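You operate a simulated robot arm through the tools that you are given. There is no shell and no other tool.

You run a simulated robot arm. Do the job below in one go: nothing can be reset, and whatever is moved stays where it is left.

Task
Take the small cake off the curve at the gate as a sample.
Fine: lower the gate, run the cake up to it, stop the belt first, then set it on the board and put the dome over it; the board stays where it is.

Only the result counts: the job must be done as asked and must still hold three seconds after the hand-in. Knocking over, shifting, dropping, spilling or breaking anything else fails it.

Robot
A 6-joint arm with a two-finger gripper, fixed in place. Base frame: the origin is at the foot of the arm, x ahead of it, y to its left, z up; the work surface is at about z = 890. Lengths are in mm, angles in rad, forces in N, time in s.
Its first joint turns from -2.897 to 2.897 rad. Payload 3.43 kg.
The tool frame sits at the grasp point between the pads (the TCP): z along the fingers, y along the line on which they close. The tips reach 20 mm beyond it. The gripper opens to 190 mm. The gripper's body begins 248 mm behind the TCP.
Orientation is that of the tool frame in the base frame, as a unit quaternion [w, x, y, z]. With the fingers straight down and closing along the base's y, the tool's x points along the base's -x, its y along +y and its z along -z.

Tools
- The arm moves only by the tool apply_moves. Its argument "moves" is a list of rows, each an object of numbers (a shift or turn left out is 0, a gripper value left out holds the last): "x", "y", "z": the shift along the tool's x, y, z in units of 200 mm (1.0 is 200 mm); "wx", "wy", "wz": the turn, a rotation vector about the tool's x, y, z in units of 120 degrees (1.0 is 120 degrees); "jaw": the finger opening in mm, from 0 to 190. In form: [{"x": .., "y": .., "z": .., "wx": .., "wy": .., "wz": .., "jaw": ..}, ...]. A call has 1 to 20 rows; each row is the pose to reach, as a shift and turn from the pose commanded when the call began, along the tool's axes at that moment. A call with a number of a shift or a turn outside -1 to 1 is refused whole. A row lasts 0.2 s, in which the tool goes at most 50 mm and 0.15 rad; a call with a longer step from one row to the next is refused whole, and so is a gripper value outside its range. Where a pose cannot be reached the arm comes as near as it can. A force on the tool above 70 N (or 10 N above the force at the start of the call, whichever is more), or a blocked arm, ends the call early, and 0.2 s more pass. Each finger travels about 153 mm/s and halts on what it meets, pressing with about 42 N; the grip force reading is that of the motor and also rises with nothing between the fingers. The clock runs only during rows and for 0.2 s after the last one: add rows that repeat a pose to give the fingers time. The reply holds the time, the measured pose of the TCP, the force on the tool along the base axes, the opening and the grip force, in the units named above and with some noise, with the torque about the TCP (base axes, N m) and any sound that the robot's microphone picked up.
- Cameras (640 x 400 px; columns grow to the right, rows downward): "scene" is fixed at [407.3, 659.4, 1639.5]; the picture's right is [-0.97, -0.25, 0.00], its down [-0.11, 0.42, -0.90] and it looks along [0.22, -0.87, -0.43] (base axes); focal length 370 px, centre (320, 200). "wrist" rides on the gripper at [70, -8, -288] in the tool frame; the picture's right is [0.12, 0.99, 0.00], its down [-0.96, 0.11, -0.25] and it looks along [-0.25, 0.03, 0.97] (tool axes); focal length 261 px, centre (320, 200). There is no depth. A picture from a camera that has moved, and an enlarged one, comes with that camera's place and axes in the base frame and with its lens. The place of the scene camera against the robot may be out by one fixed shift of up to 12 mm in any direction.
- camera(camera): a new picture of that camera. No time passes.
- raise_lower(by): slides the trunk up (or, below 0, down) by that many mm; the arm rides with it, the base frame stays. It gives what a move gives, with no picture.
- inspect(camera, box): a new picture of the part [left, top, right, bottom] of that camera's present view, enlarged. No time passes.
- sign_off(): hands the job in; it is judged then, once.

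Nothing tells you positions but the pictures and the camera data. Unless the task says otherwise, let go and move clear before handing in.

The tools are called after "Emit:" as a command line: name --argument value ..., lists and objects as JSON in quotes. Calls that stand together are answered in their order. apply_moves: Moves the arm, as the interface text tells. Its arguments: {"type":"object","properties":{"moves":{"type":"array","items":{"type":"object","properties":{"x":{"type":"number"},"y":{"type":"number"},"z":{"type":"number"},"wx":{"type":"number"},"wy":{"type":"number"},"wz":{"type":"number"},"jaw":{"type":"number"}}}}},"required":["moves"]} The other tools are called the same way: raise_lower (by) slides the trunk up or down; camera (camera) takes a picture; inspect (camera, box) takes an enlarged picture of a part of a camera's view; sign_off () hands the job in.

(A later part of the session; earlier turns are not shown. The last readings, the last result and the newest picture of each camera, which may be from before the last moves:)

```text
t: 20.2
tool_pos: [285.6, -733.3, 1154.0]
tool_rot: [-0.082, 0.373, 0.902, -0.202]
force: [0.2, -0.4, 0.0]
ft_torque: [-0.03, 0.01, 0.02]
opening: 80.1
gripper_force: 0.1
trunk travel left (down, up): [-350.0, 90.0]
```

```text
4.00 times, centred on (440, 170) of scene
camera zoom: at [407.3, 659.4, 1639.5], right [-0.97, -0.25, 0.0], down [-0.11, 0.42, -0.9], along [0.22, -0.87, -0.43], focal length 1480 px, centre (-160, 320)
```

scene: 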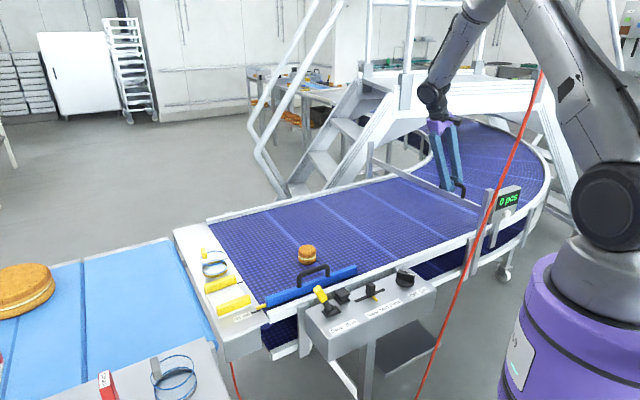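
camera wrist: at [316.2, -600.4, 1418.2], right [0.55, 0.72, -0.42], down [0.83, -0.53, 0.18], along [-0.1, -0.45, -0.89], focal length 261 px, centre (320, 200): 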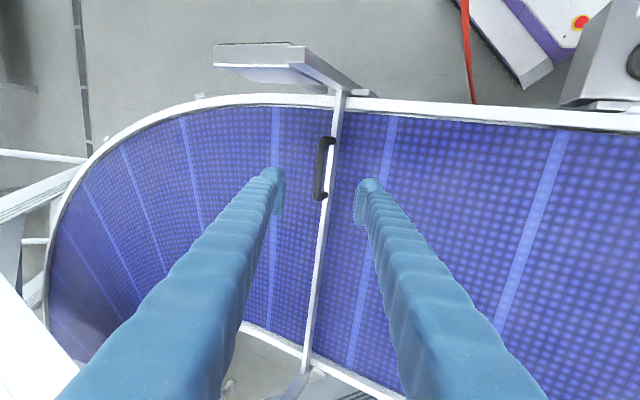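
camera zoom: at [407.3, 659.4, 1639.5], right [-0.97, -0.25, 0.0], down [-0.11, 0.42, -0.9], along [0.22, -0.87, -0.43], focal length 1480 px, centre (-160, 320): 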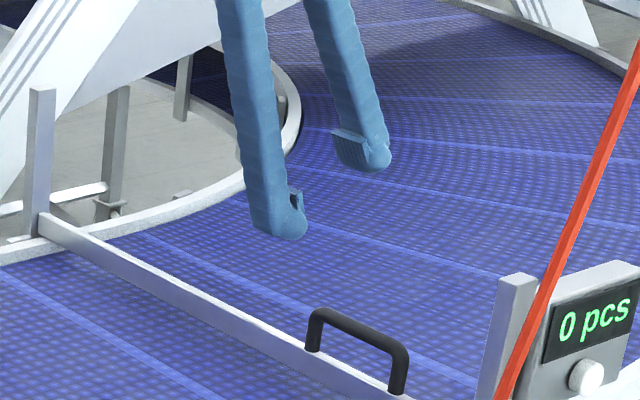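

The gate is fully down and holds. Next I'll go up, level the tool, and travel to above the control panel for a close look at the lever.

Emit:
apply_moves --moves '[{"z": -0.15}, {"z": -0.35, "wx": -0.052}, {"z": -0.55, "wx": -0.104}, {"z": -0.75, "wx": -0.156}, {"z": -0.75, "wx": -0.208}, {"z": -0.75, "wx": -0.208}]'

Emit:
apply_moves --moves '[{"x": 0.07, "y": 0.2}, {"x": 0.14, "y": 0.4}, {"x": 0.21, "y": 0.6}, {"x": 0.28, "y": 0.8}, {"x": 0.35, "y": 1.0}, {"x": 0.35, "y": 1.0}]'

Emit:
apply_moves --moves '[{"x": 0.07, "y": 0.2}, {"x": 0.14, "y": 0.4}, {"x": 0.21, "y": 0.6}, {"x": 0.28, "y": 0.8}, {"x": 0.35, "y": 1.0}, {"x": 0.35, "y": 1.0}]'

Emit:
camera --camera "wrist"

Emit:
camera --camera "scene"

```text
t: 21.6
tool_pos: [330.3, -686.1, 1288.7]
tool_rot: [0.0, 0.382, 0.924, -0.002]
force: [0.2, -0.7, 0.5]
ft_torque: [0.07, 0.05, 0.01]
opening: 80.1
gripper_force: 0.1
trunk travel left (down, up): [-350.0, 90.0]
```

```text
t: 23.0
tool_pos: [422.6, -495.3, 1288.9]
tool_rot: [0.0, 0.382, 0.924, -0.003]
force: [0.2, 0.8, 0.3]
ft_torque: [-0.07, -0.01, 0.02]
opening: 79.8
gripper_force: 0.0
trunk travel left (down, up): [-350.0, 90.0]
```

```text
t: 24.4
tool_pos: [513.7, -303.5, 1287.8]
tool_rot: [0.0, 0.382, 0.924, -0.002]
force: [-0.6, -0.2, -0.4]
ft_torque: [-0.05, -0.02, -0.01]
opening: 80.1
gripper_force: 0.1
trunk travel left (down, up): [-350.0, 90.0]
```

```text
taken
camera wrist: at [457.7, -257.9, 1576.2], right [0.62, 0.79, 0.0], down [0.76, -0.6, 0.25], along [0.19, -0.16, -0.97], focal length 261 px, centre (320, 200)
```

wrist: 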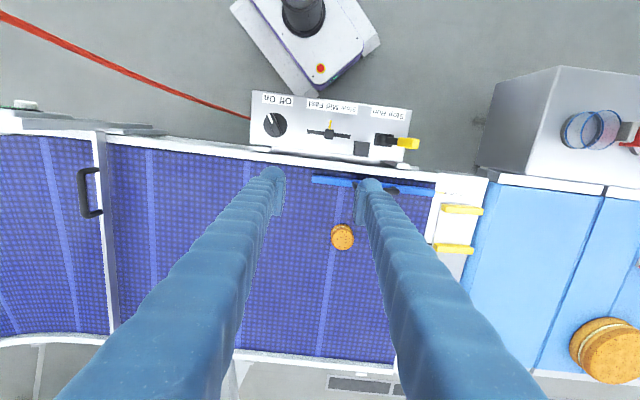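

```text
taken
```

scene: 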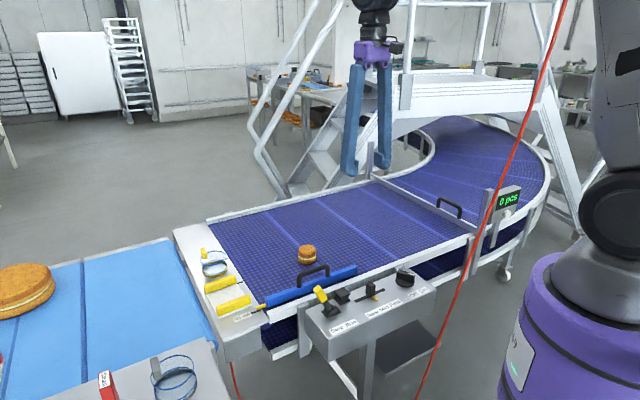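

Emit:
inspect --camera "wrist" --box '[240, 80, 432, 200]'

Emit:
inspect --camera "wrist" --box '[340, 100, 436, 160]'

Emit:
inspect --camera "wrist" --box '[544, 80, 640, 180]'

Emit:
inspect --camera "scene" --box '[290, 260, 450, 360]'

Emit:
inspect --camera "scene" --box '[0, 300, 200, 425]'

```text
3.33 times, centred on (336, 140) of wrist
camera zoom: at [457.7, -257.9, 1576.2], right [0.62, 0.79, 0.0], down [0.76, -0.6, 0.25], along [0.19, -0.16, -0.97], focal length 869 px, centre (267, 400)
```

zoom: 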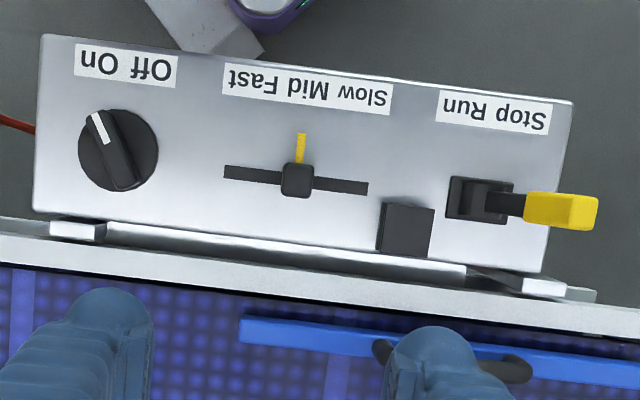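

```text
6.67 times, centred on (388, 130) of wrist
camera zoom: at [457.7, -257.9, 1576.2], right [0.62, 0.79, 0.0], down [0.76, -0.6, 0.25], along [0.19, -0.16, -0.97], focal length 1738 px, centre (-133, 667)
```

zoom: 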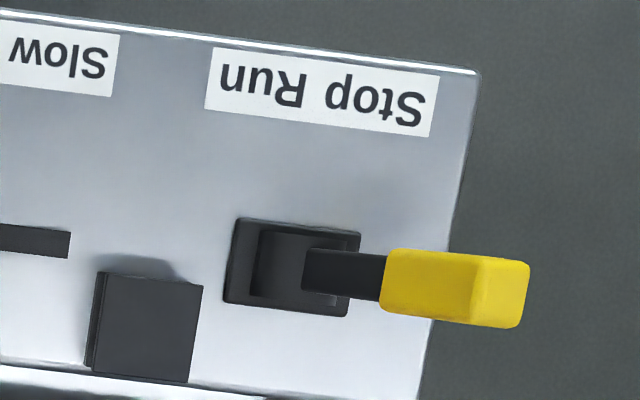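

```text
4.00 times, centred on (592, 130) of wrist
camera zoom: at [457.7, -257.9, 1576.2], right [0.62, 0.79, 0.0], down [0.76, -0.6, 0.25], along [0.19, -0.16, -0.97], focal length 1043 px, centre (-768, 480)
```

zoom: 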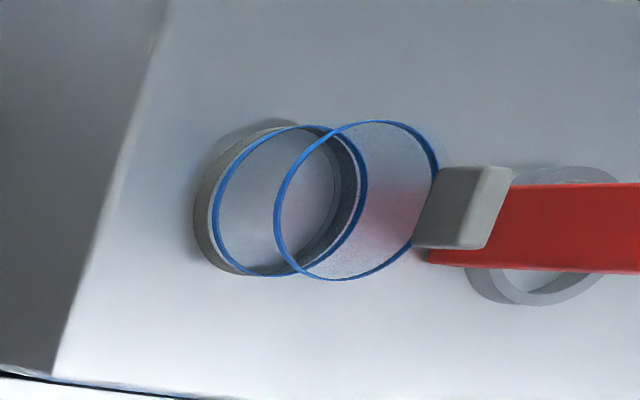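

```text
4.00 times, centred on (370, 310) of scene
camera zoom: at [407.3, 659.4, 1639.5], right [-0.97, -0.25, 0.0], down [-0.11, 0.42, -0.9], along [0.22, -0.87, -0.43], focal length 1480 px, centre (120, -240)
```

zoom: 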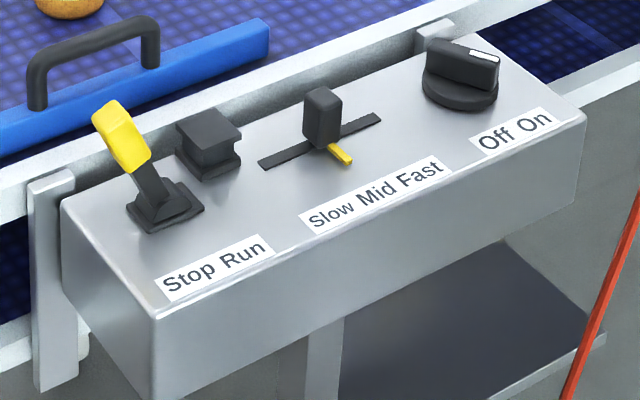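

```text
refused: 425 is not a number from 0 to 400
```

The power knob is at On, the speed slider is at Mid and the lever is at Stop. Before running the belt, I'll look further at the side table and the domes so I know which board and dome belong together.

Emit:
inspect --camera "scene" --box '[0, 240, 60, 400]'

Emit:
inspect --camera "wrist" --box '[580, 40, 640, 340]'

Emit:
inspect --camera "wrist" --box '[400, 160, 500, 290]'

Emit:
inspect --camera "scene" --box '[180, 235, 260, 285]'

Emit:
inspect --camera "scene" --box '[90, 340, 210, 400]'

```text
2.50 times, centred on (30, 320) of scene
camera zoom: at [407.3, 659.4, 1639.5], right [-0.97, -0.25, 0.0], down [-0.11, 0.42, -0.9], along [0.22, -0.87, -0.43], focal length 925 px, centre (1045, -100)
```

zoom: 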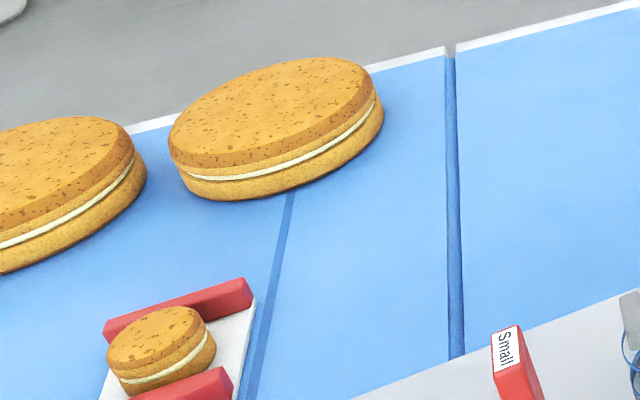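

```text
1.33 times, centred on (610, 190) of wrist
camera zoom: at [457.7, -257.9, 1576.2], right [0.62, 0.79, 0.0], down [0.76, -0.6, 0.25], along [0.19, -0.16, -0.97], focal length 348 px, centre (-67, 213)
```

zoom: 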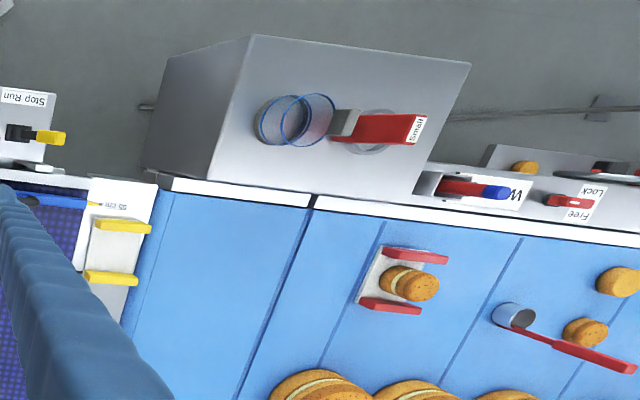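

```text
3.08 times, centred on (450, 225) of wrist
camera zoom: at [457.7, -257.9, 1576.2], right [0.62, 0.79, 0.0], down [0.76, -0.6, 0.25], along [0.19, -0.16, -0.97], focal length 802 px, centre (-80, 123)
```

zoom: 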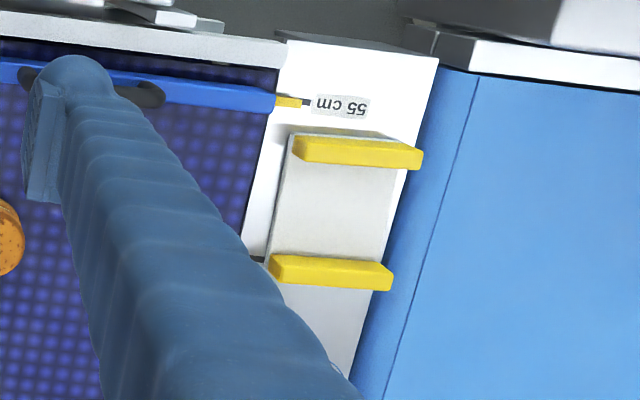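

```text
8.00 times, centred on (220, 260) of scene
camera zoom: at [407.3, 659.4, 1639.5], right [-0.97, -0.25, 0.0], down [-0.11, 0.42, -0.9], along [0.22, -0.87, -0.43], focal length 2960 px, centre (1120, -280)
```

zoom: 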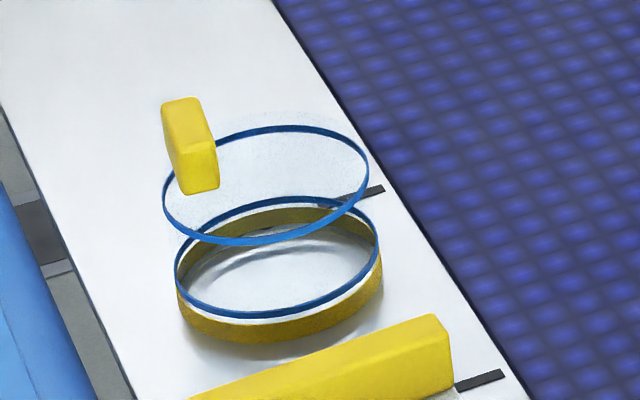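

```text
5.33 times, centred on (150, 370) of scene
camera zoom: at [407.3, 659.4, 1639.5], right [-0.97, -0.25, 0.0], down [-0.11, 0.42, -0.9], along [0.22, -0.87, -0.43], focal length 1974 px, centre (1227, -707)
```

zoom: 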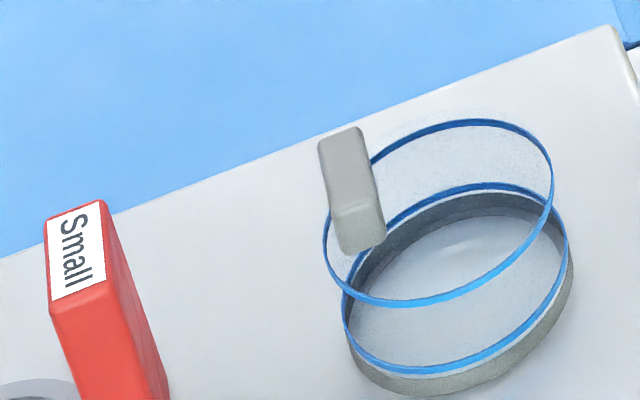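

This small cake goes on the empty yellow-grip board at the end plate, at about (893, -141). The matching yellow dome stands beside it at about (1004, -245), with its handle near (1025, -227, 957). The red-grip board and gray dome belong to another station. Now I'll go above the run lever, whose yellow knob is at about (595, -118, 960).

Emit:
apply_moves --moves '[{"x": 0.074, "y": 0.189}, {"x": 0.148, "y": 0.378}, {"x": 0.222, "y": 0.567}, {"x": 0.296, "y": 0.756}, {"x": 0.368, "y": 0.943}, {"x": 0.368, "y": 0.943, "jaw": 70}]'

Emit:
apply_moves --moves '[{"z": 0.2}, {"z": 0.4}, {"z": 0.6}, {"z": 0.8}, {"z": 0.9}, {"z": 0.9}]'

Emit:
camera --camera "wrist"

Emit:
camera --camera "scene"

```text
t: 25.8
tool_pos: [592.6, -118.8, 1287.1]
tool_rot: [-0.001, 0.382, 0.924, -0.002]
force: [-1.0, 0.4, -0.3]
ft_torque: [-0.02, -0.02, -0.02]
opening: 69.8
gripper_force: 0.1
trunk travel left (down, up): [-350.0, 90.0]
```

```text
t: 27.2
tool_pos: [592.9, -121.7, 1105.8]
tool_rot: [-0.001, 0.382, 0.924, -0.003]
force: [-0.6, 0.5, -0.2]
ft_torque: [-0.03, -0.05, -0.04]
opening: 69.9
gripper_force: 0.1
trunk travel left (down, up): [-350.0, 90.0]
```

```text
taken
camera wrist: at [537.8, -73.9, 1394.3], right [0.62, 0.79, 0.0], down [0.76, -0.6, 0.25], along [0.19, -0.16, -0.97], focal length 261 px, centre (320, 200)
```

wrist: 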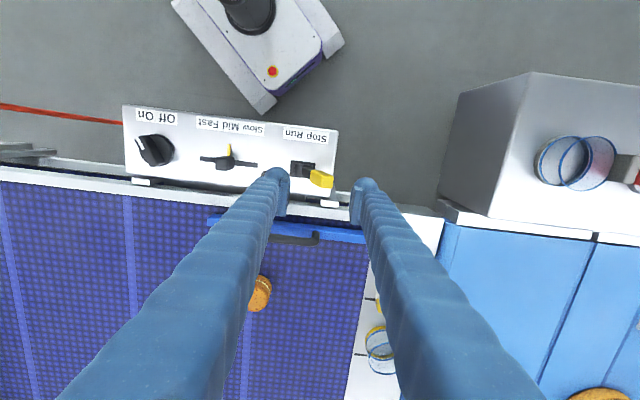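

```text
taken
```

scene: 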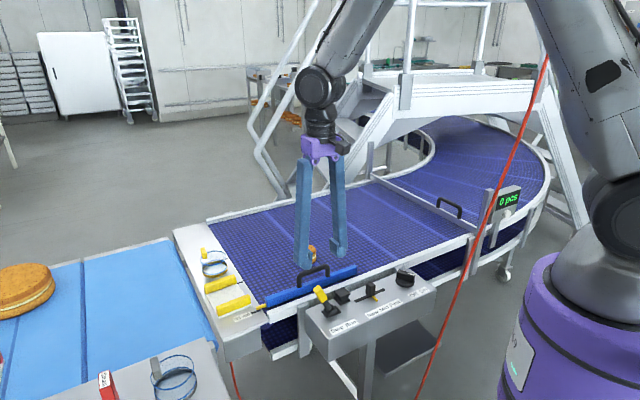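

Emit:
inspect --camera "wrist" --box '[256, 110, 384, 190]'

Emit:
inspect --camera "scene" --box '[280, 230, 408, 310]'

```text
5.00 times, centred on (320, 150) of wrist
camera zoom: at [537.8, -73.9, 1394.3], right [0.62, 0.79, 0.0], down [0.76, -0.6, 0.25], along [0.19, -0.16, -0.97], focal length 1303 px, centre (320, 450)
```

zoom: 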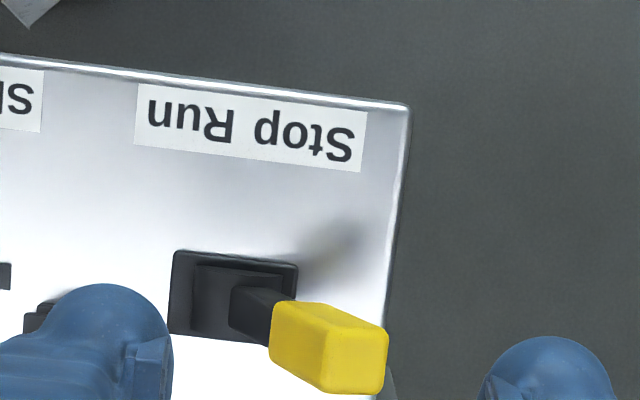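

```text
5.00 times, centred on (344, 270) of scene
camera zoom: at [407.3, 659.4, 1639.5], right [-0.97, -0.25, 0.0], down [-0.11, 0.42, -0.9], along [0.22, -0.87, -0.43], focal length 1850 px, centre (200, -150)
```

zoom: 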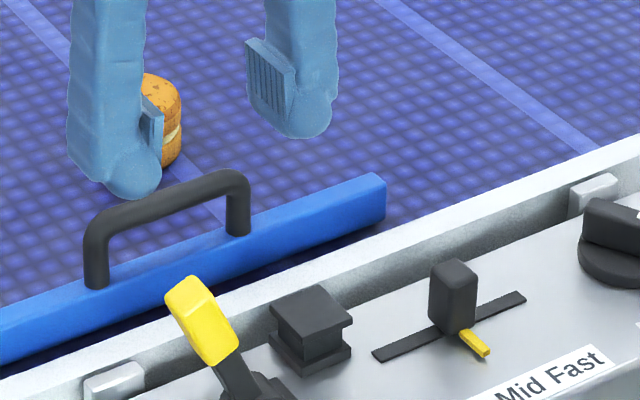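

The knob is centred between the fingers. I'll lower until the tips are at about z 950, straddling the knob and above the black block.

Emit:
apply_moves --moves '[{"z": 0.2}, {"z": 0.4}, {"z": 0.55}, {"z": 0.68}, {"z": 0.68}]'

Emit:
inspect --camera "wrist" --box '[224, 120, 416, 240]'

Emit:
inspect --camera "scene" --box '[256, 260, 416, 360]'

```text
t: 28.4
tool_pos: [593.4, -119.7, 970.6]
tool_rot: [0.0, 0.382, 0.924, -0.001]
force: [0.2, 0.5, -1.0]
ft_torque: [0.03, -0.01, 0.01]
opening: 69.7
gripper_force: 0.0
trunk travel left (down, up): [-350.0, 90.0]
```

```text
3.33 times, centred on (320, 180) of wrist
camera zoom: at [537.8, -75.0, 1258.6], right [0.62, 0.79, 0.0], down [0.76, -0.6, 0.25], along [0.19, -0.16, -0.97], focal length 869 px, centre (320, 267)
```

zoom: 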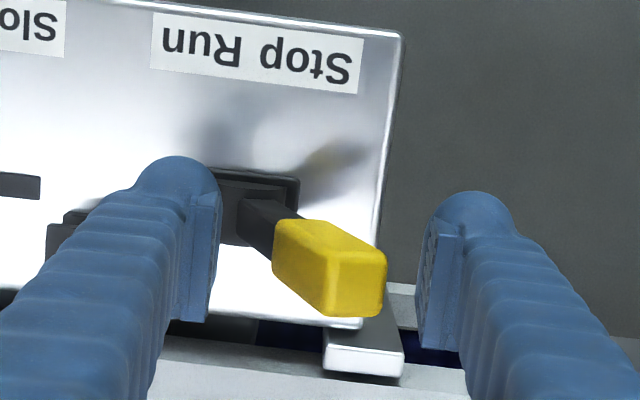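

```text
4.00 times, centred on (336, 310) of scene
camera zoom: at [407.3, 659.4, 1639.5], right [-0.97, -0.25, 0.0], down [-0.11, 0.42, -0.9], along [0.22, -0.87, -0.43], focal length 1480 px, centre (256, -240)
```

zoom: 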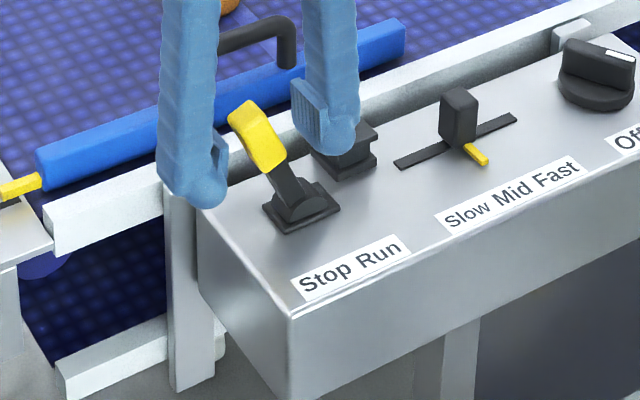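

The fingers straddle the knob cleanly. I'll push it toward Run in small steps, looking in between.

Emit:
apply_moves --moves '[{"y": -0.05}, {"y": -0.1}, {"y": -0.15}, {"y": -0.2}, {"y": -0.25}, {"y": -0.3}]'

Emit:
inspect --camera "wrist" --box '[224, 120, 416, 240]'

Emit:
camera --camera "scene"

```text
t: 29.8
tool_pos: [552.1, -162.3, 970.0]
tool_rot: [0.0, 0.382, 0.924, -0.003]
force: [0.1, -0.7, -0.3]
ft_torque: [-0.03, -0.02, 0.0]
opening: 70.2
gripper_force: 0.1
trunk travel left (down, up): [-350.0, 90.0]
```

```text
3.33 times, centred on (320, 180) of wrist
camera zoom: at [496.1, -116.8, 1258.2], right [0.62, 0.79, 0.0], down [0.76, -0.6, 0.25], along [0.19, -0.16, -0.97], focal length 869 px, centre (320, 267)
```

zoom: 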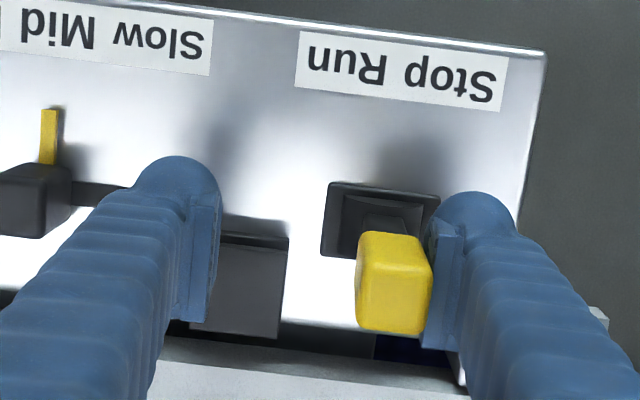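

```text
taken
```

scene: 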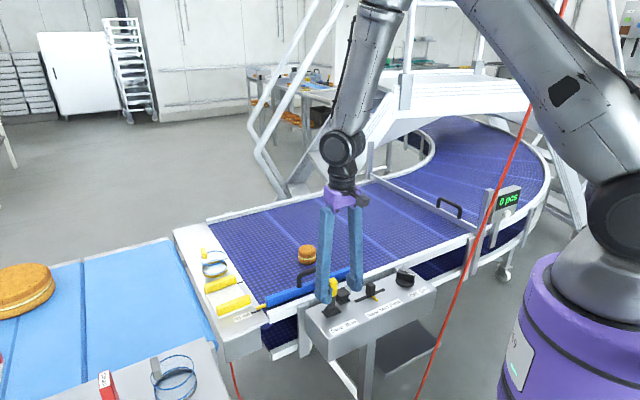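

The lever is now about upright and the belt hasn't started. I'll narrow the fingers a bit to stay clear of the speed slider, then finish the push to Run.

Emit:
apply_moves --moves '[{"jaw": 55}, {"jaw": 42}, {"y": -0.04, "jaw": 42}, {"y": -0.08, "jaw": 42}]'

Emit:
inspect --camera "wrist" --box '[224, 120, 416, 240]'

Emit:
camera --camera "scene"

```text
t: 30.8
tool_pos: [540.7, -174.5, 969.3]
tool_rot: [0.0, 0.382, 0.924, -0.002]
force: [5.3, 6.3, 2.4]
ft_torque: [0.08, -0.12, -0.03]
opening: 46.5
gripper_force: 4.1
trunk travel left (down, up): [-350.0, 90.0]
```

```text
3.33 times, centred on (320, 180) of wrist
camera zoom: at [485.7, -127.8, 1258.6], right [0.62, 0.79, 0.0], down [0.76, -0.6, 0.25], along [0.19, -0.16, -0.97], focal length 869 px, centre (320, 267)
```

zoom: 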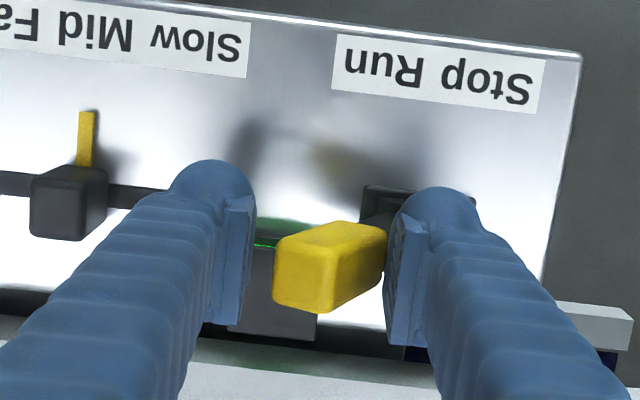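

```text
taken
```

scene: 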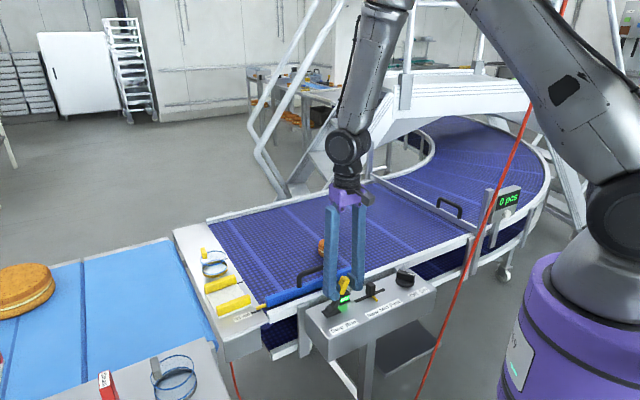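

The belt is running: the black block is a lamp that turned green, and the cake is starting to move toward the gate. I'll hold and watch.

Emit:
apply_moves --moves '[{"y": 0.0}, {"y": 0.0}, {"y": 0.0}, {"y": 0.0}]'

Emit:
camera --camera "scene"

```text
t: 31.8
tool_pos: [540.7, -173.7, 970.7]
tool_rot: [0.0, 0.382, 0.924, -0.003]
force: [5.7, 5.3, 4.8]
ft_torque: [0.15, -0.11, -0.03]
opening: 46.8
gripper_force: 4.3
trunk travel left (down, up): [-350.0, 90.0]
```

```text
taken
```

scene: 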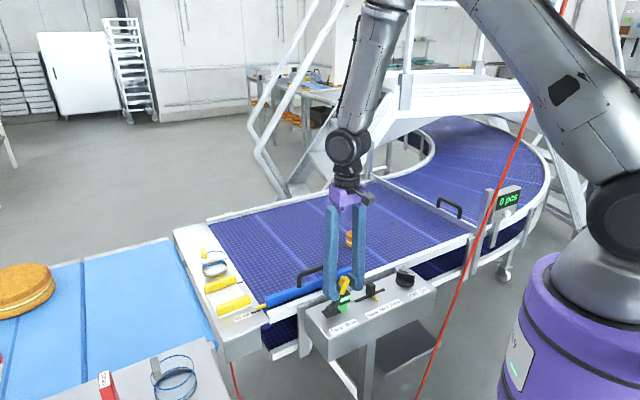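

The cake is moving steadily at roughly 130–150 mm/s. I'll keep holding and check again.

Emit:
apply_moves --moves '[{"y": 0.0}, {"y": 0.0}, {"y": 0.0}, {"y": 0.0}, {"y": 0.0}, {"y": 0.0}, {"y": 0.0}]'

Emit:
camera --camera "scene"

```text
t: 33.4
tool_pos: [540.1, -173.3, 971.1]
tool_rot: [0.0, 0.381, 0.925, -0.003]
force: [8.5, 5.0, 5.9]
ft_torque: [0.15, -0.19, -0.04]
opening: 47.0
gripper_force: 4.9
trunk travel left (down, up): [-350.0, 90.0]
```

```text
taken
```

scene: 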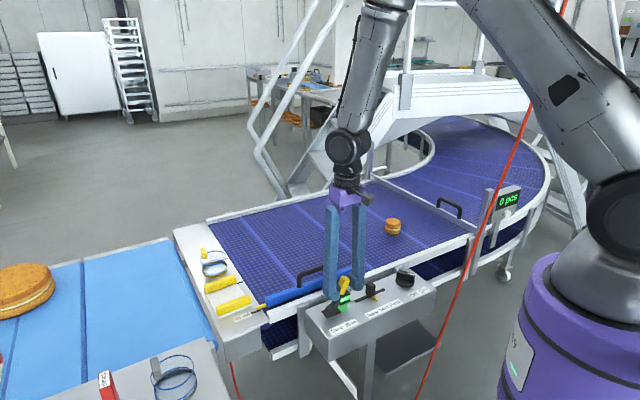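

The cake is nearly at the gate, with roughly 180 mm to go at about 125 mm/s. Holding a bit longer.

Emit:
apply_moves --moves '[{"y": 0.0}, {"y": 0.0}, {"y": 0.0}, {"y": 0.0}, {"y": 0.0}, {"y": 0.0}]'

Emit:
inspect --camera "scene" --box '[360, 150, 520, 250]'

```text
t: 34.8
tool_pos: [540.3, -173.2, 971.9]
tool_rot: [0.0, 0.382, 0.924, -0.003]
force: [8.5, 5.0, 6.2]
ft_torque: [0.14, -0.2, -0.06]
opening: 47.1
gripper_force: 4.8
trunk travel left (down, up): [-350.0, 90.0]
```

```text
4.00 times, centred on (440, 200) of scene
camera zoom: at [407.3, 659.4, 1639.5], right [-0.97, -0.25, 0.0], down [-0.11, 0.42, -0.9], along [0.22, -0.87, -0.43], focal length 1480 px, centre (-160, 200)
```

zoom: 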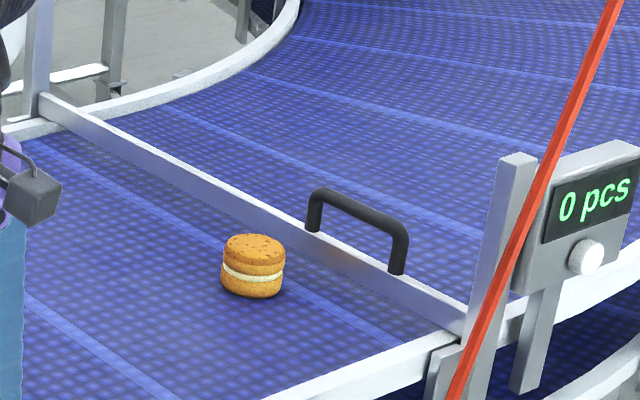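

It is just short of the gate now. Another half second or so.

Emit:
apply_moves --moves '[{"y": 0.0}, {"y": 0.0}]'

Emit:
inspect --camera "scene" --box '[360, 150, 520, 250]'

```text
t: 35.4
tool_pos: [540.4, -174.1, 970.3]
tool_rot: [0.0, 0.382, 0.924, -0.002]
force: [7.4, 4.6, 4.9]
ft_torque: [0.13, -0.19, -0.09]
opening: 47.3
gripper_force: 4.1
trunk travel left (down, up): [-350.0, 90.0]
```

```text
4.00 times, centred on (440, 200) of scene
camera zoom: at [407.3, 659.4, 1639.5], right [-0.97, -0.25, 0.0], down [-0.11, 0.42, -0.9], along [0.22, -0.87, -0.43], focal length 1480 px, centre (-160, 200)
```

zoom: 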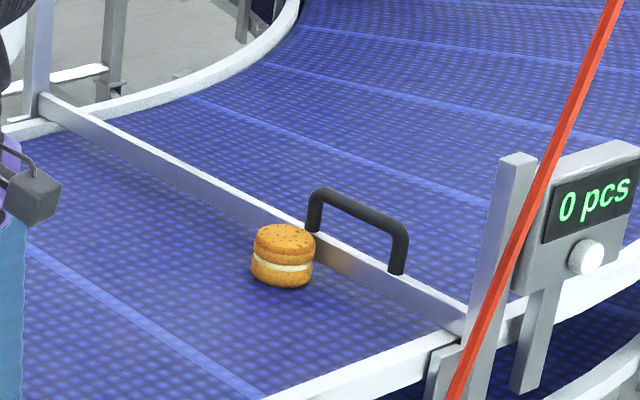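

Emit:
apply_moves --moves '[{"y": 0.0}]'

Emit:
inspect --camera "scene" --box '[380, 160, 476, 220]'

```text
t: 35.8
tool_pos: [542.0, -173.5, 970.6]
tool_rot: [0.0, 0.382, 0.924, -0.003]
force: [7.6, 5.2, 4.5]
ft_torque: [0.15, -0.19, -0.09]
opening: 47.0
gripper_force: 4.1
trunk travel left (down, up): [-350.0, 90.0]
```

```text
6.67 times, centred on (428, 190) of scene
camera zoom: at [407.3, 659.4, 1639.5], right [-0.97, -0.25, 0.0], down [-0.11, 0.42, -0.9], along [0.22, -0.87, -0.43], focal length 2467 px, centre (-400, 267)
```

zoom: 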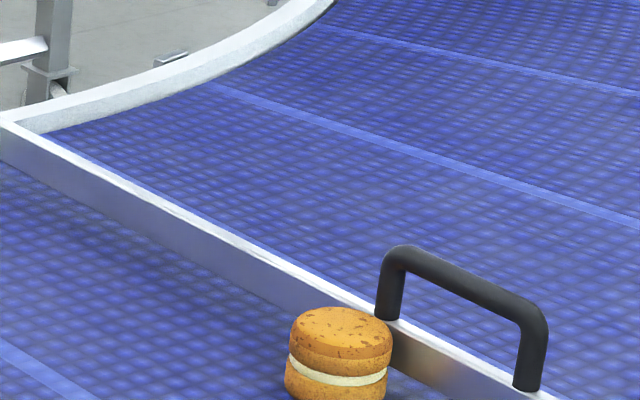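

The cake has stopped against the gate; its position hasn't changed since the last look. I'll pull the lever back to Stop.

Emit:
apply_moves --moves '[{"y": 0.06, "jaw": 50}, {"y": 0.12, "jaw": 50}, {"y": 0.18, "jaw": 50}, {"y": 0.24, "jaw": 50}, {"y": 0.3, "jaw": 50}, {"y": 0.36, "jaw": 50}, {"y": 0.4, "jaw": 50}, {"y": 0.43, "jaw": 50}]'

Emit:
inspect --camera "wrist" --box '[224, 120, 416, 240]'

Emit:
camera --camera "scene"

```text
t: 37.6
tool_pos: [600.5, -112.8, 969.7]
tool_rot: [0.0, 0.382, 0.924, -0.002]
force: [-4.0, -6.3, 0.8]
ft_torque: [-0.04, 0.06, 0.03]
opening: 54.2
gripper_force: 3.9
trunk travel left (down, up): [-350.0, 90.0]
```

```text
3.33 times, centred on (320, 180) of wrist
camera zoom: at [545.2, -67.8, 1258.2], right [0.62, 0.79, 0.0], down [0.76, -0.6, 0.25], along [0.19, -0.16, -0.97], focal length 869 px, centre (320, 267)
```

zoom: 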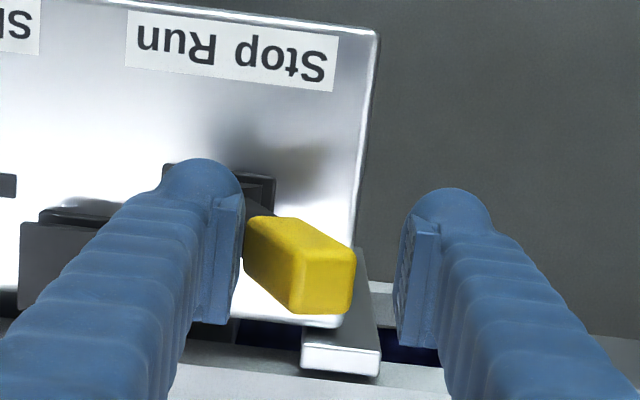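

```text
taken
```

scene: 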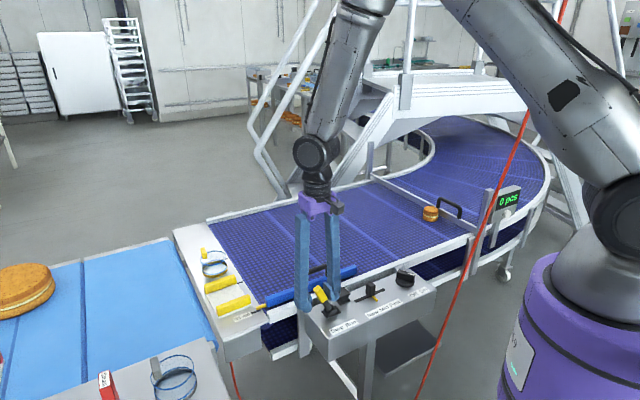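

The lever is back at Stop and the lamp is dark. I'll open the fingers, rise clear, and verify the belt is still.

Emit:
apply_moves --moves '[{"jaw": 65}, {"jaw": 76}, {"z": -0.2, "jaw": 76}, {"z": -0.4, "jaw": 76}, {"z": -0.6, "jaw": 76}, {"z": -0.8, "jaw": 76}, {"z": -1.0, "jaw": 76}, {"z": -1.0, "jaw": 76}]'

Emit:
camera --camera "scene"

Emit:
inspect --camera "scene" --box '[290, 260, 450, 360]'

Emit:
inspect --camera "scene" --box '[380, 170, 476, 230]'

Emit:
camera --camera "wrist"

```text
t: 39.4
tool_pos: [602.0, -111.0, 1169.1]
tool_rot: [-0.001, 0.383, 0.924, -0.003]
force: [0.5, 1.0, -0.7]
ft_torque: [0.0, 0.07, -0.02]
opening: 76.0
gripper_force: 0.1
trunk travel left (down, up): [-350.0, 90.0]
```

```text
taken
```

scene: 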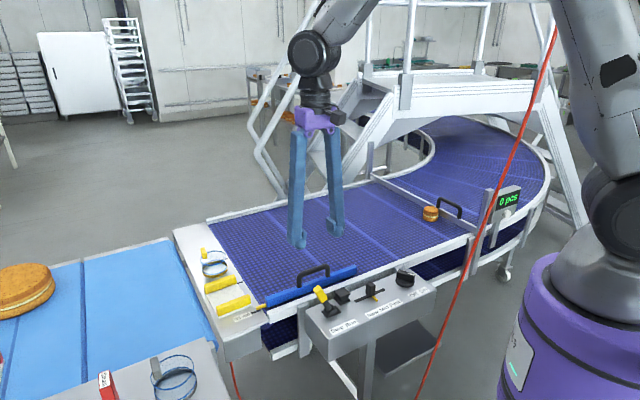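

```text
4.00 times, centred on (370, 310) of scene
camera zoom: at [407.3, 659.4, 1639.5], right [-0.97, -0.25, 0.0], down [-0.11, 0.42, -0.9], along [0.22, -0.87, -0.43], focal length 1480 px, centre (120, -240)
```

zoom: 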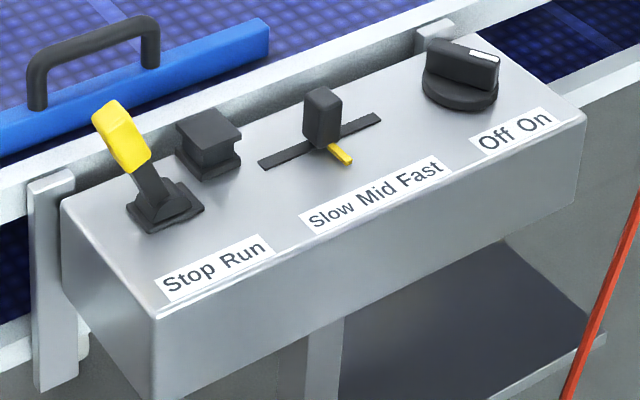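

```text
6.67 times, centred on (428, 200) of scene
camera zoom: at [407.3, 659.4, 1639.5], right [-0.97, -0.25, 0.0], down [-0.11, 0.42, -0.9], along [0.22, -0.87, -0.43], focal length 2467 px, centre (-400, 200)
```

zoom: 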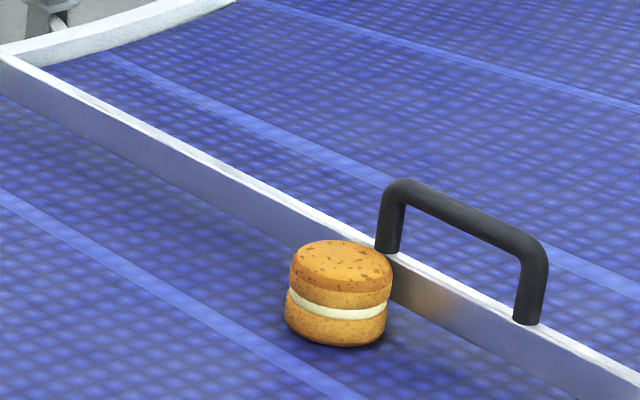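

```text
taken
camera wrist: at [547.5, -65.2, 1457.6], right [0.62, 0.79, -0.01], down [0.76, -0.6, 0.25], along [0.19, -0.16, -0.97], focal length 261 px, centre (320, 200)
```

wrist: 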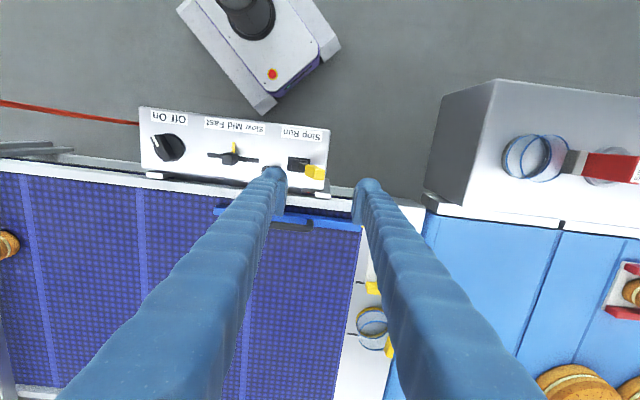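

The belt is stopped, the controls are as they were, and the cake rests against the gate. Before lifting it, I'll look closely at the board and yellow dome from above.

Emit:
apply_moves --moves '[{"x": -0.2, "y": 0.08}, {"x": -0.4, "y": 0.16}, {"x": -0.6, "y": 0.24}, {"x": -0.8, "y": 0.32}, {"x": -1.0, "y": 0.39}, {"x": -1.0, "y": 0.39}]'

Emit:
camera --camera "wrist"

Emit:
inspect --camera "wrist" --box '[240, 120, 400, 220]'

```text
t: 40.8
tool_pos: [796.7, -198.3, 1170.5]
tool_rot: [0.0, 0.382, 0.924, -0.002]
force: [-0.5, 0.3, 1.5]
ft_torque: [0.02, -0.03, 0.03]
opening: 76.0
gripper_force: 0.0
trunk travel left (down, up): [-350.0, 90.0]
```

```text
taken
camera wrist: at [741.3, -152.6, 1459.9], right [0.62, 0.79, 0.0], down [0.76, -0.6, 0.25], along [0.19, -0.16, -0.97], focal length 261 px, centre (320, 200)
```

wrist: 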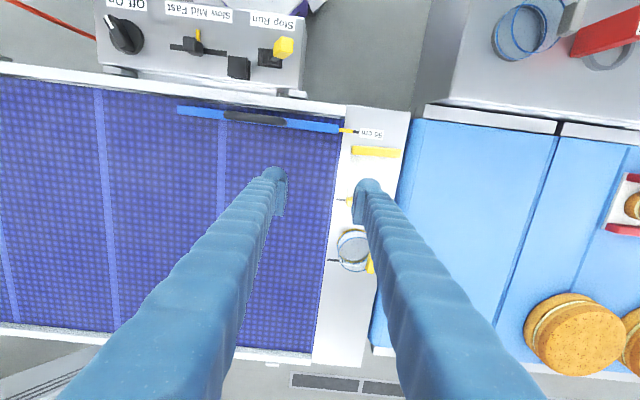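

```text
4.00 times, centred on (320, 170) of wrist
camera zoom: at [741.3, -152.6, 1459.9], right [0.62, 0.79, 0.0], down [0.76, -0.6, 0.25], along [0.19, -0.16, -0.97], focal length 1043 px, centre (320, 320)
```

zoom: 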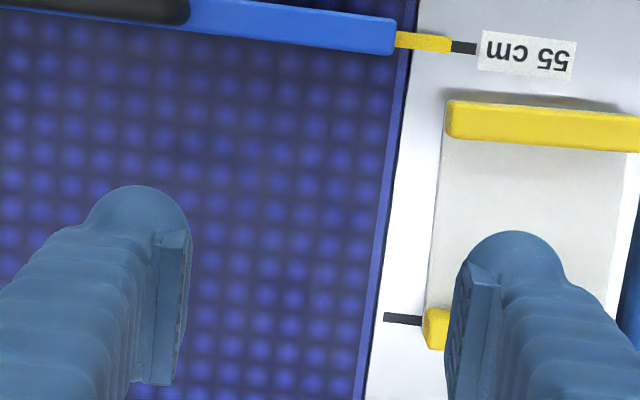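

Emit:
apply_moves --moves '[{"x": -0.03, "y": 0.1, "jaw": 130}, {"x": -0.06, "y": 0.25, "jaw": 170}, {"x": -0.1, "y": 0.4, "jaw": 190}, {"x": -0.1, "y": 0.5, "jaw": 190}, {"x": -0.1, "y": 0.5, "jaw": 190}]'

Emit:
camera --camera "wrist"

Emit:
inspect --camera "wrist" --box '[232, 130, 392, 230]'

Emit:
inspect --camera "wrist" --box '[232, 210, 392, 310]'

```text
t: 42.0
tool_pos: [882.3, -141.1, 1170.0]
tool_rot: [0.0, 0.381, 0.925, -0.002]
force: [-0.2, 0.2, -0.4]
ft_torque: [-0.03, -0.05, -0.02]
opening: 189.9
gripper_force: 0.1
trunk travel left (down, up): [-350.0, 90.0]
```

```text
taken
camera wrist: at [828.0, -95.6, 1457.4], right [0.62, 0.79, 0.0], down [0.76, -0.6, 0.25], along [0.19, -0.16, -0.97], focal length 261 px, centre (320, 200)
```

wrist: 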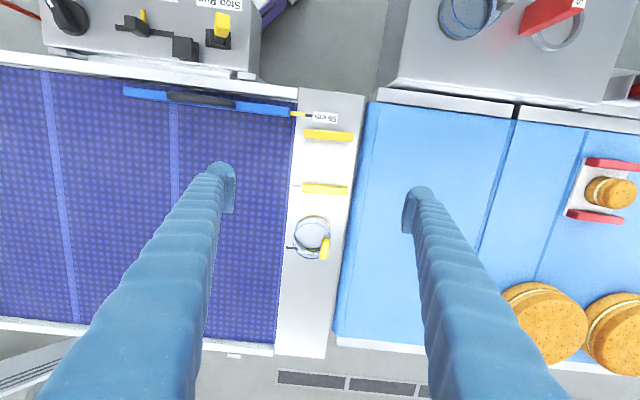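

```text
4.00 times, centred on (312, 180) of wrist
camera zoom: at [828.0, -95.6, 1457.4], right [0.62, 0.79, 0.0], down [0.76, -0.6, 0.25], along [0.19, -0.16, -0.97], focal length 1043 px, centre (352, 280)
```

zoom: 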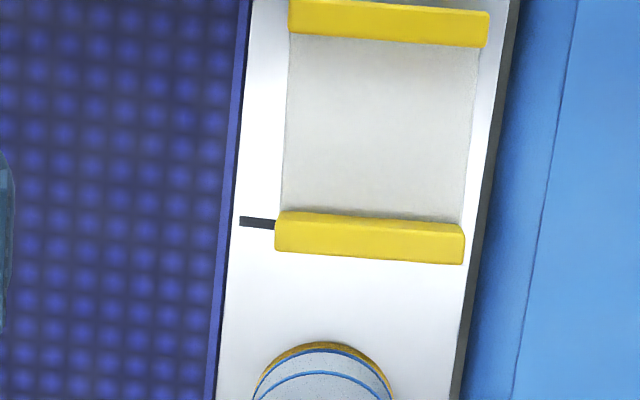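

```text
4.00 times, centred on (312, 260) of wrist
camera zoom: at [828.0, -95.6, 1457.4], right [0.62, 0.79, 0.0], down [0.76, -0.6, 0.25], along [0.19, -0.16, -0.97], focal length 1043 px, centre (352, -40)
```

zoom: 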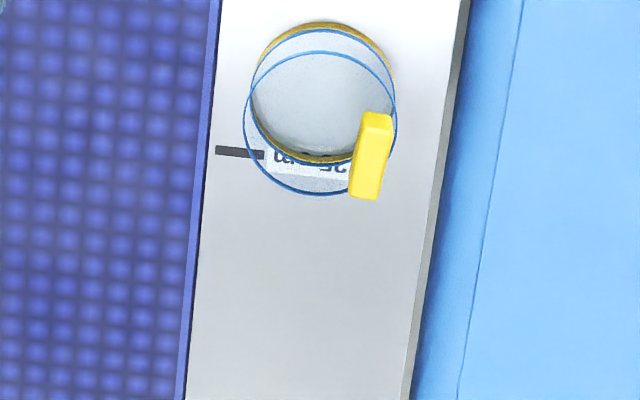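

The board's centre is at about (886, -123) and the yellow dome's axis at about (994, -249), 83 mm wide with the handle on its outer side. I'll zoom further to read the dome's glass shape and the handle.

Emit:
inspect --camera "wrist" --box '[280, 205, 344, 245]'

Emit:
inspect --camera "wrist" --box '[284, 225, 348, 265]'

Emit:
inspect --camera "scene" --box '[192, 240, 240, 270]'

Emit:
inspect --camera "scene" --box '[140, 345, 204, 385]'

Emit:
inspect --camera "wrist" --box '[280, 105, 376, 205]'

```text
10.00 times, centred on (312, 225) of wrist
camera zoom: at [828.0, -95.6, 1457.4], right [0.62, 0.79, 0.0], down [0.76, -0.6, 0.25], along [0.19, -0.16, -0.97], focal length 2606 px, centre (400, -50)
```

zoom: 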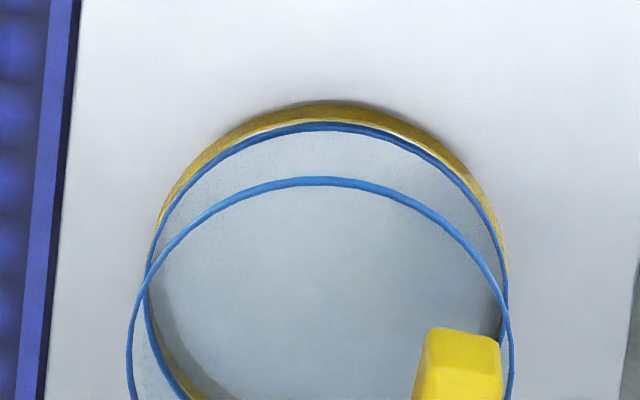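

```text
10.00 times, centred on (316, 245) of wrist
camera zoom: at [828.0, -95.6, 1457.4], right [0.62, 0.79, 0.0], down [0.76, -0.6, 0.25], along [0.19, -0.16, -0.97], focal length 2606 px, centre (360, -250)
```

zoom: 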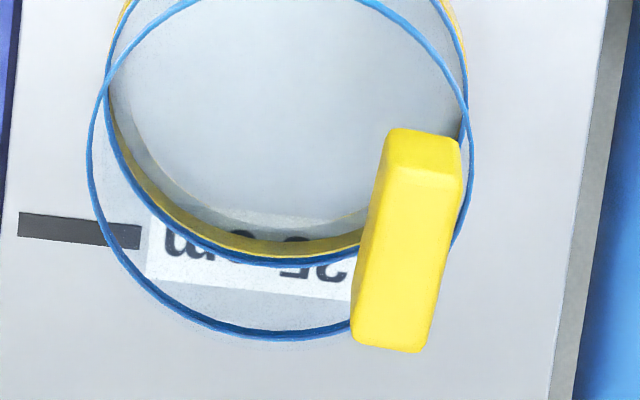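

```text
13.33 times, centred on (216, 255) of scene
camera zoom: at [407.3, 659.4, 1639.5], right [-0.97, -0.25, 0.0], down [-0.11, 0.42, -0.9], along [0.22, -0.87, -0.43], focal length 4934 px, centre (1707, -533)
```

zoom: 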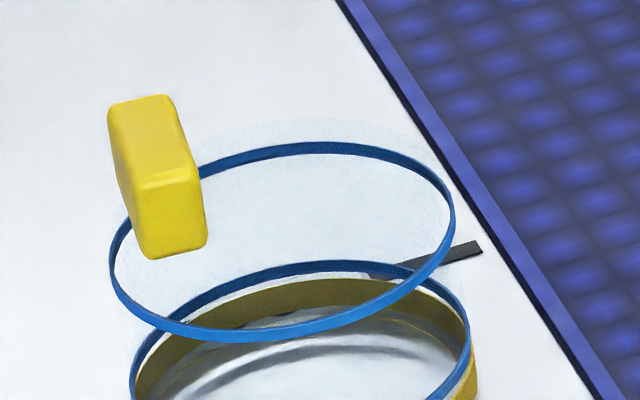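

```text
10.00 times, centred on (172, 365) of scene
camera zoom: at [407.3, 659.4, 1639.5], right [-0.97, -0.25, 0.0], down [-0.11, 0.42, -0.9], along [0.22, -0.87, -0.43], focal length 3700 px, centre (1800, -1450)
```

zoom: 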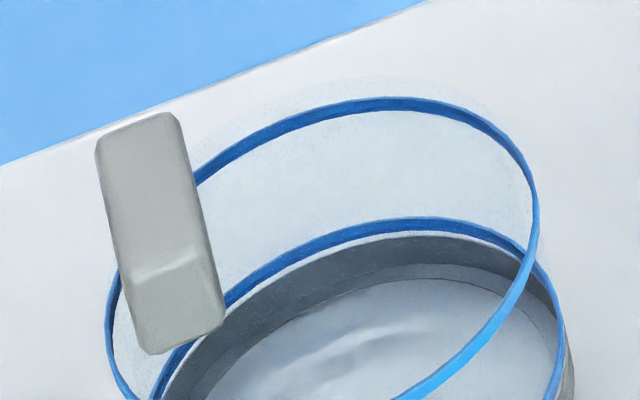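

```text
4.00 times, centred on (328, 155) of wrist
camera zoom: at [828.0, -95.6, 1457.4], right [0.62, 0.79, 0.0], down [0.76, -0.6, 0.25], along [0.19, -0.16, -0.97], focal length 1043 px, centre (288, 380)
```

zoom: 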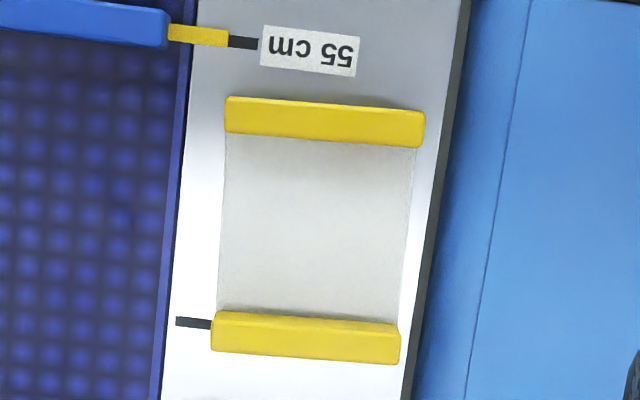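

The dome is a low glass cap on a ring, with a 38 × 15 mm grip block near its rim whose top is around z 970. The gap between the board's strips is about 92 mm against the 83 mm dome, so placing will need care. First the cake: I'll swing back over the gate with the fingers turned to close along the gate bar.

Emit:
apply_moves --moves '[{"z": -0.1, "y": -0.08, "wz": 0.0682, "jaw": 150}, {"z": -0.2, "y": -0.17, "wz": 0.1364, "jaw": 120}, {"z": -0.3, "y": -0.26, "wz": 0.2045, "jaw": 110}, {"z": -0.3, "y": -0.35, "wz": 0.2727, "jaw": 110}, {"z": -0.3, "y": -0.45, "wz": 0.3409, "jaw": 110}, {"z": -0.3, "y": -0.55, "wz": 0.4091, "jaw": 110}, {"z": -0.3, "y": -0.65, "wz": 0.4773, "jaw": 110}, {"z": -0.3, "y": -0.74, "wz": 0.5455, "jaw": 110}, {"z": -0.3, "y": -0.83, "wz": 0.6136, "jaw": 110}, {"z": -0.3, "y": -0.92, "wz": 0.6818, "jaw": 110}, {"z": -0.3, "y": -1.0, "wz": 0.75, "jaw": 110}, {"z": -0.3, "y": -1.0, "wz": 0.75, "jaw": 110}]'

Emit:
apply_moves --moves '[{"x": -0.2}, {"x": -0.4}, {"x": -0.6}, {"x": -0.8}, {"x": -1.0}, {"x": -1.0}]'

Emit:
camera --camera "wrist"

Emit:
camera --camera "scene"

```text
t: 44.6
tool_pos: [741.8, -283.2, 1230.7]
tool_rot: [0.003, 0.924, 0.383, -0.003]
force: [-0.4, 0.0, 0.0]
ft_torque: [0.01, 0.02, 0.0]
opening: 110.1
gripper_force: 0.1
trunk travel left (down, up): [-350.0, 90.0]
```

```text
t: 46.0
tool_pos: [601.4, -423.7, 1230.8]
tool_rot: [0.002, 0.923, 0.385, -0.001]
force: [-0.3, -0.1, 0.9]
ft_torque: [0.01, 0.06, -0.01]
opening: 110.1
gripper_force: 0.1
trunk travel left (down, up): [-350.0, 90.0]
```

```text
taken
camera wrist: at [645.8, -366.6, 1518.5], right [0.79, -0.62, 0.0], down [-0.6, -0.76, 0.25], along [-0.15, -0.2, -0.97], focal length 261 px, centre (320, 200)
```

wrist: 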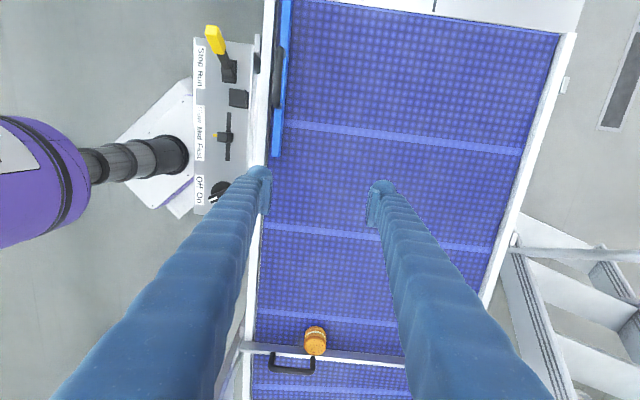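

```text
taken
```

scene: 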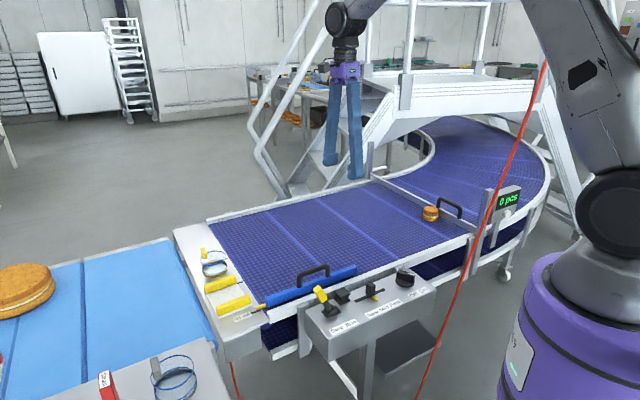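

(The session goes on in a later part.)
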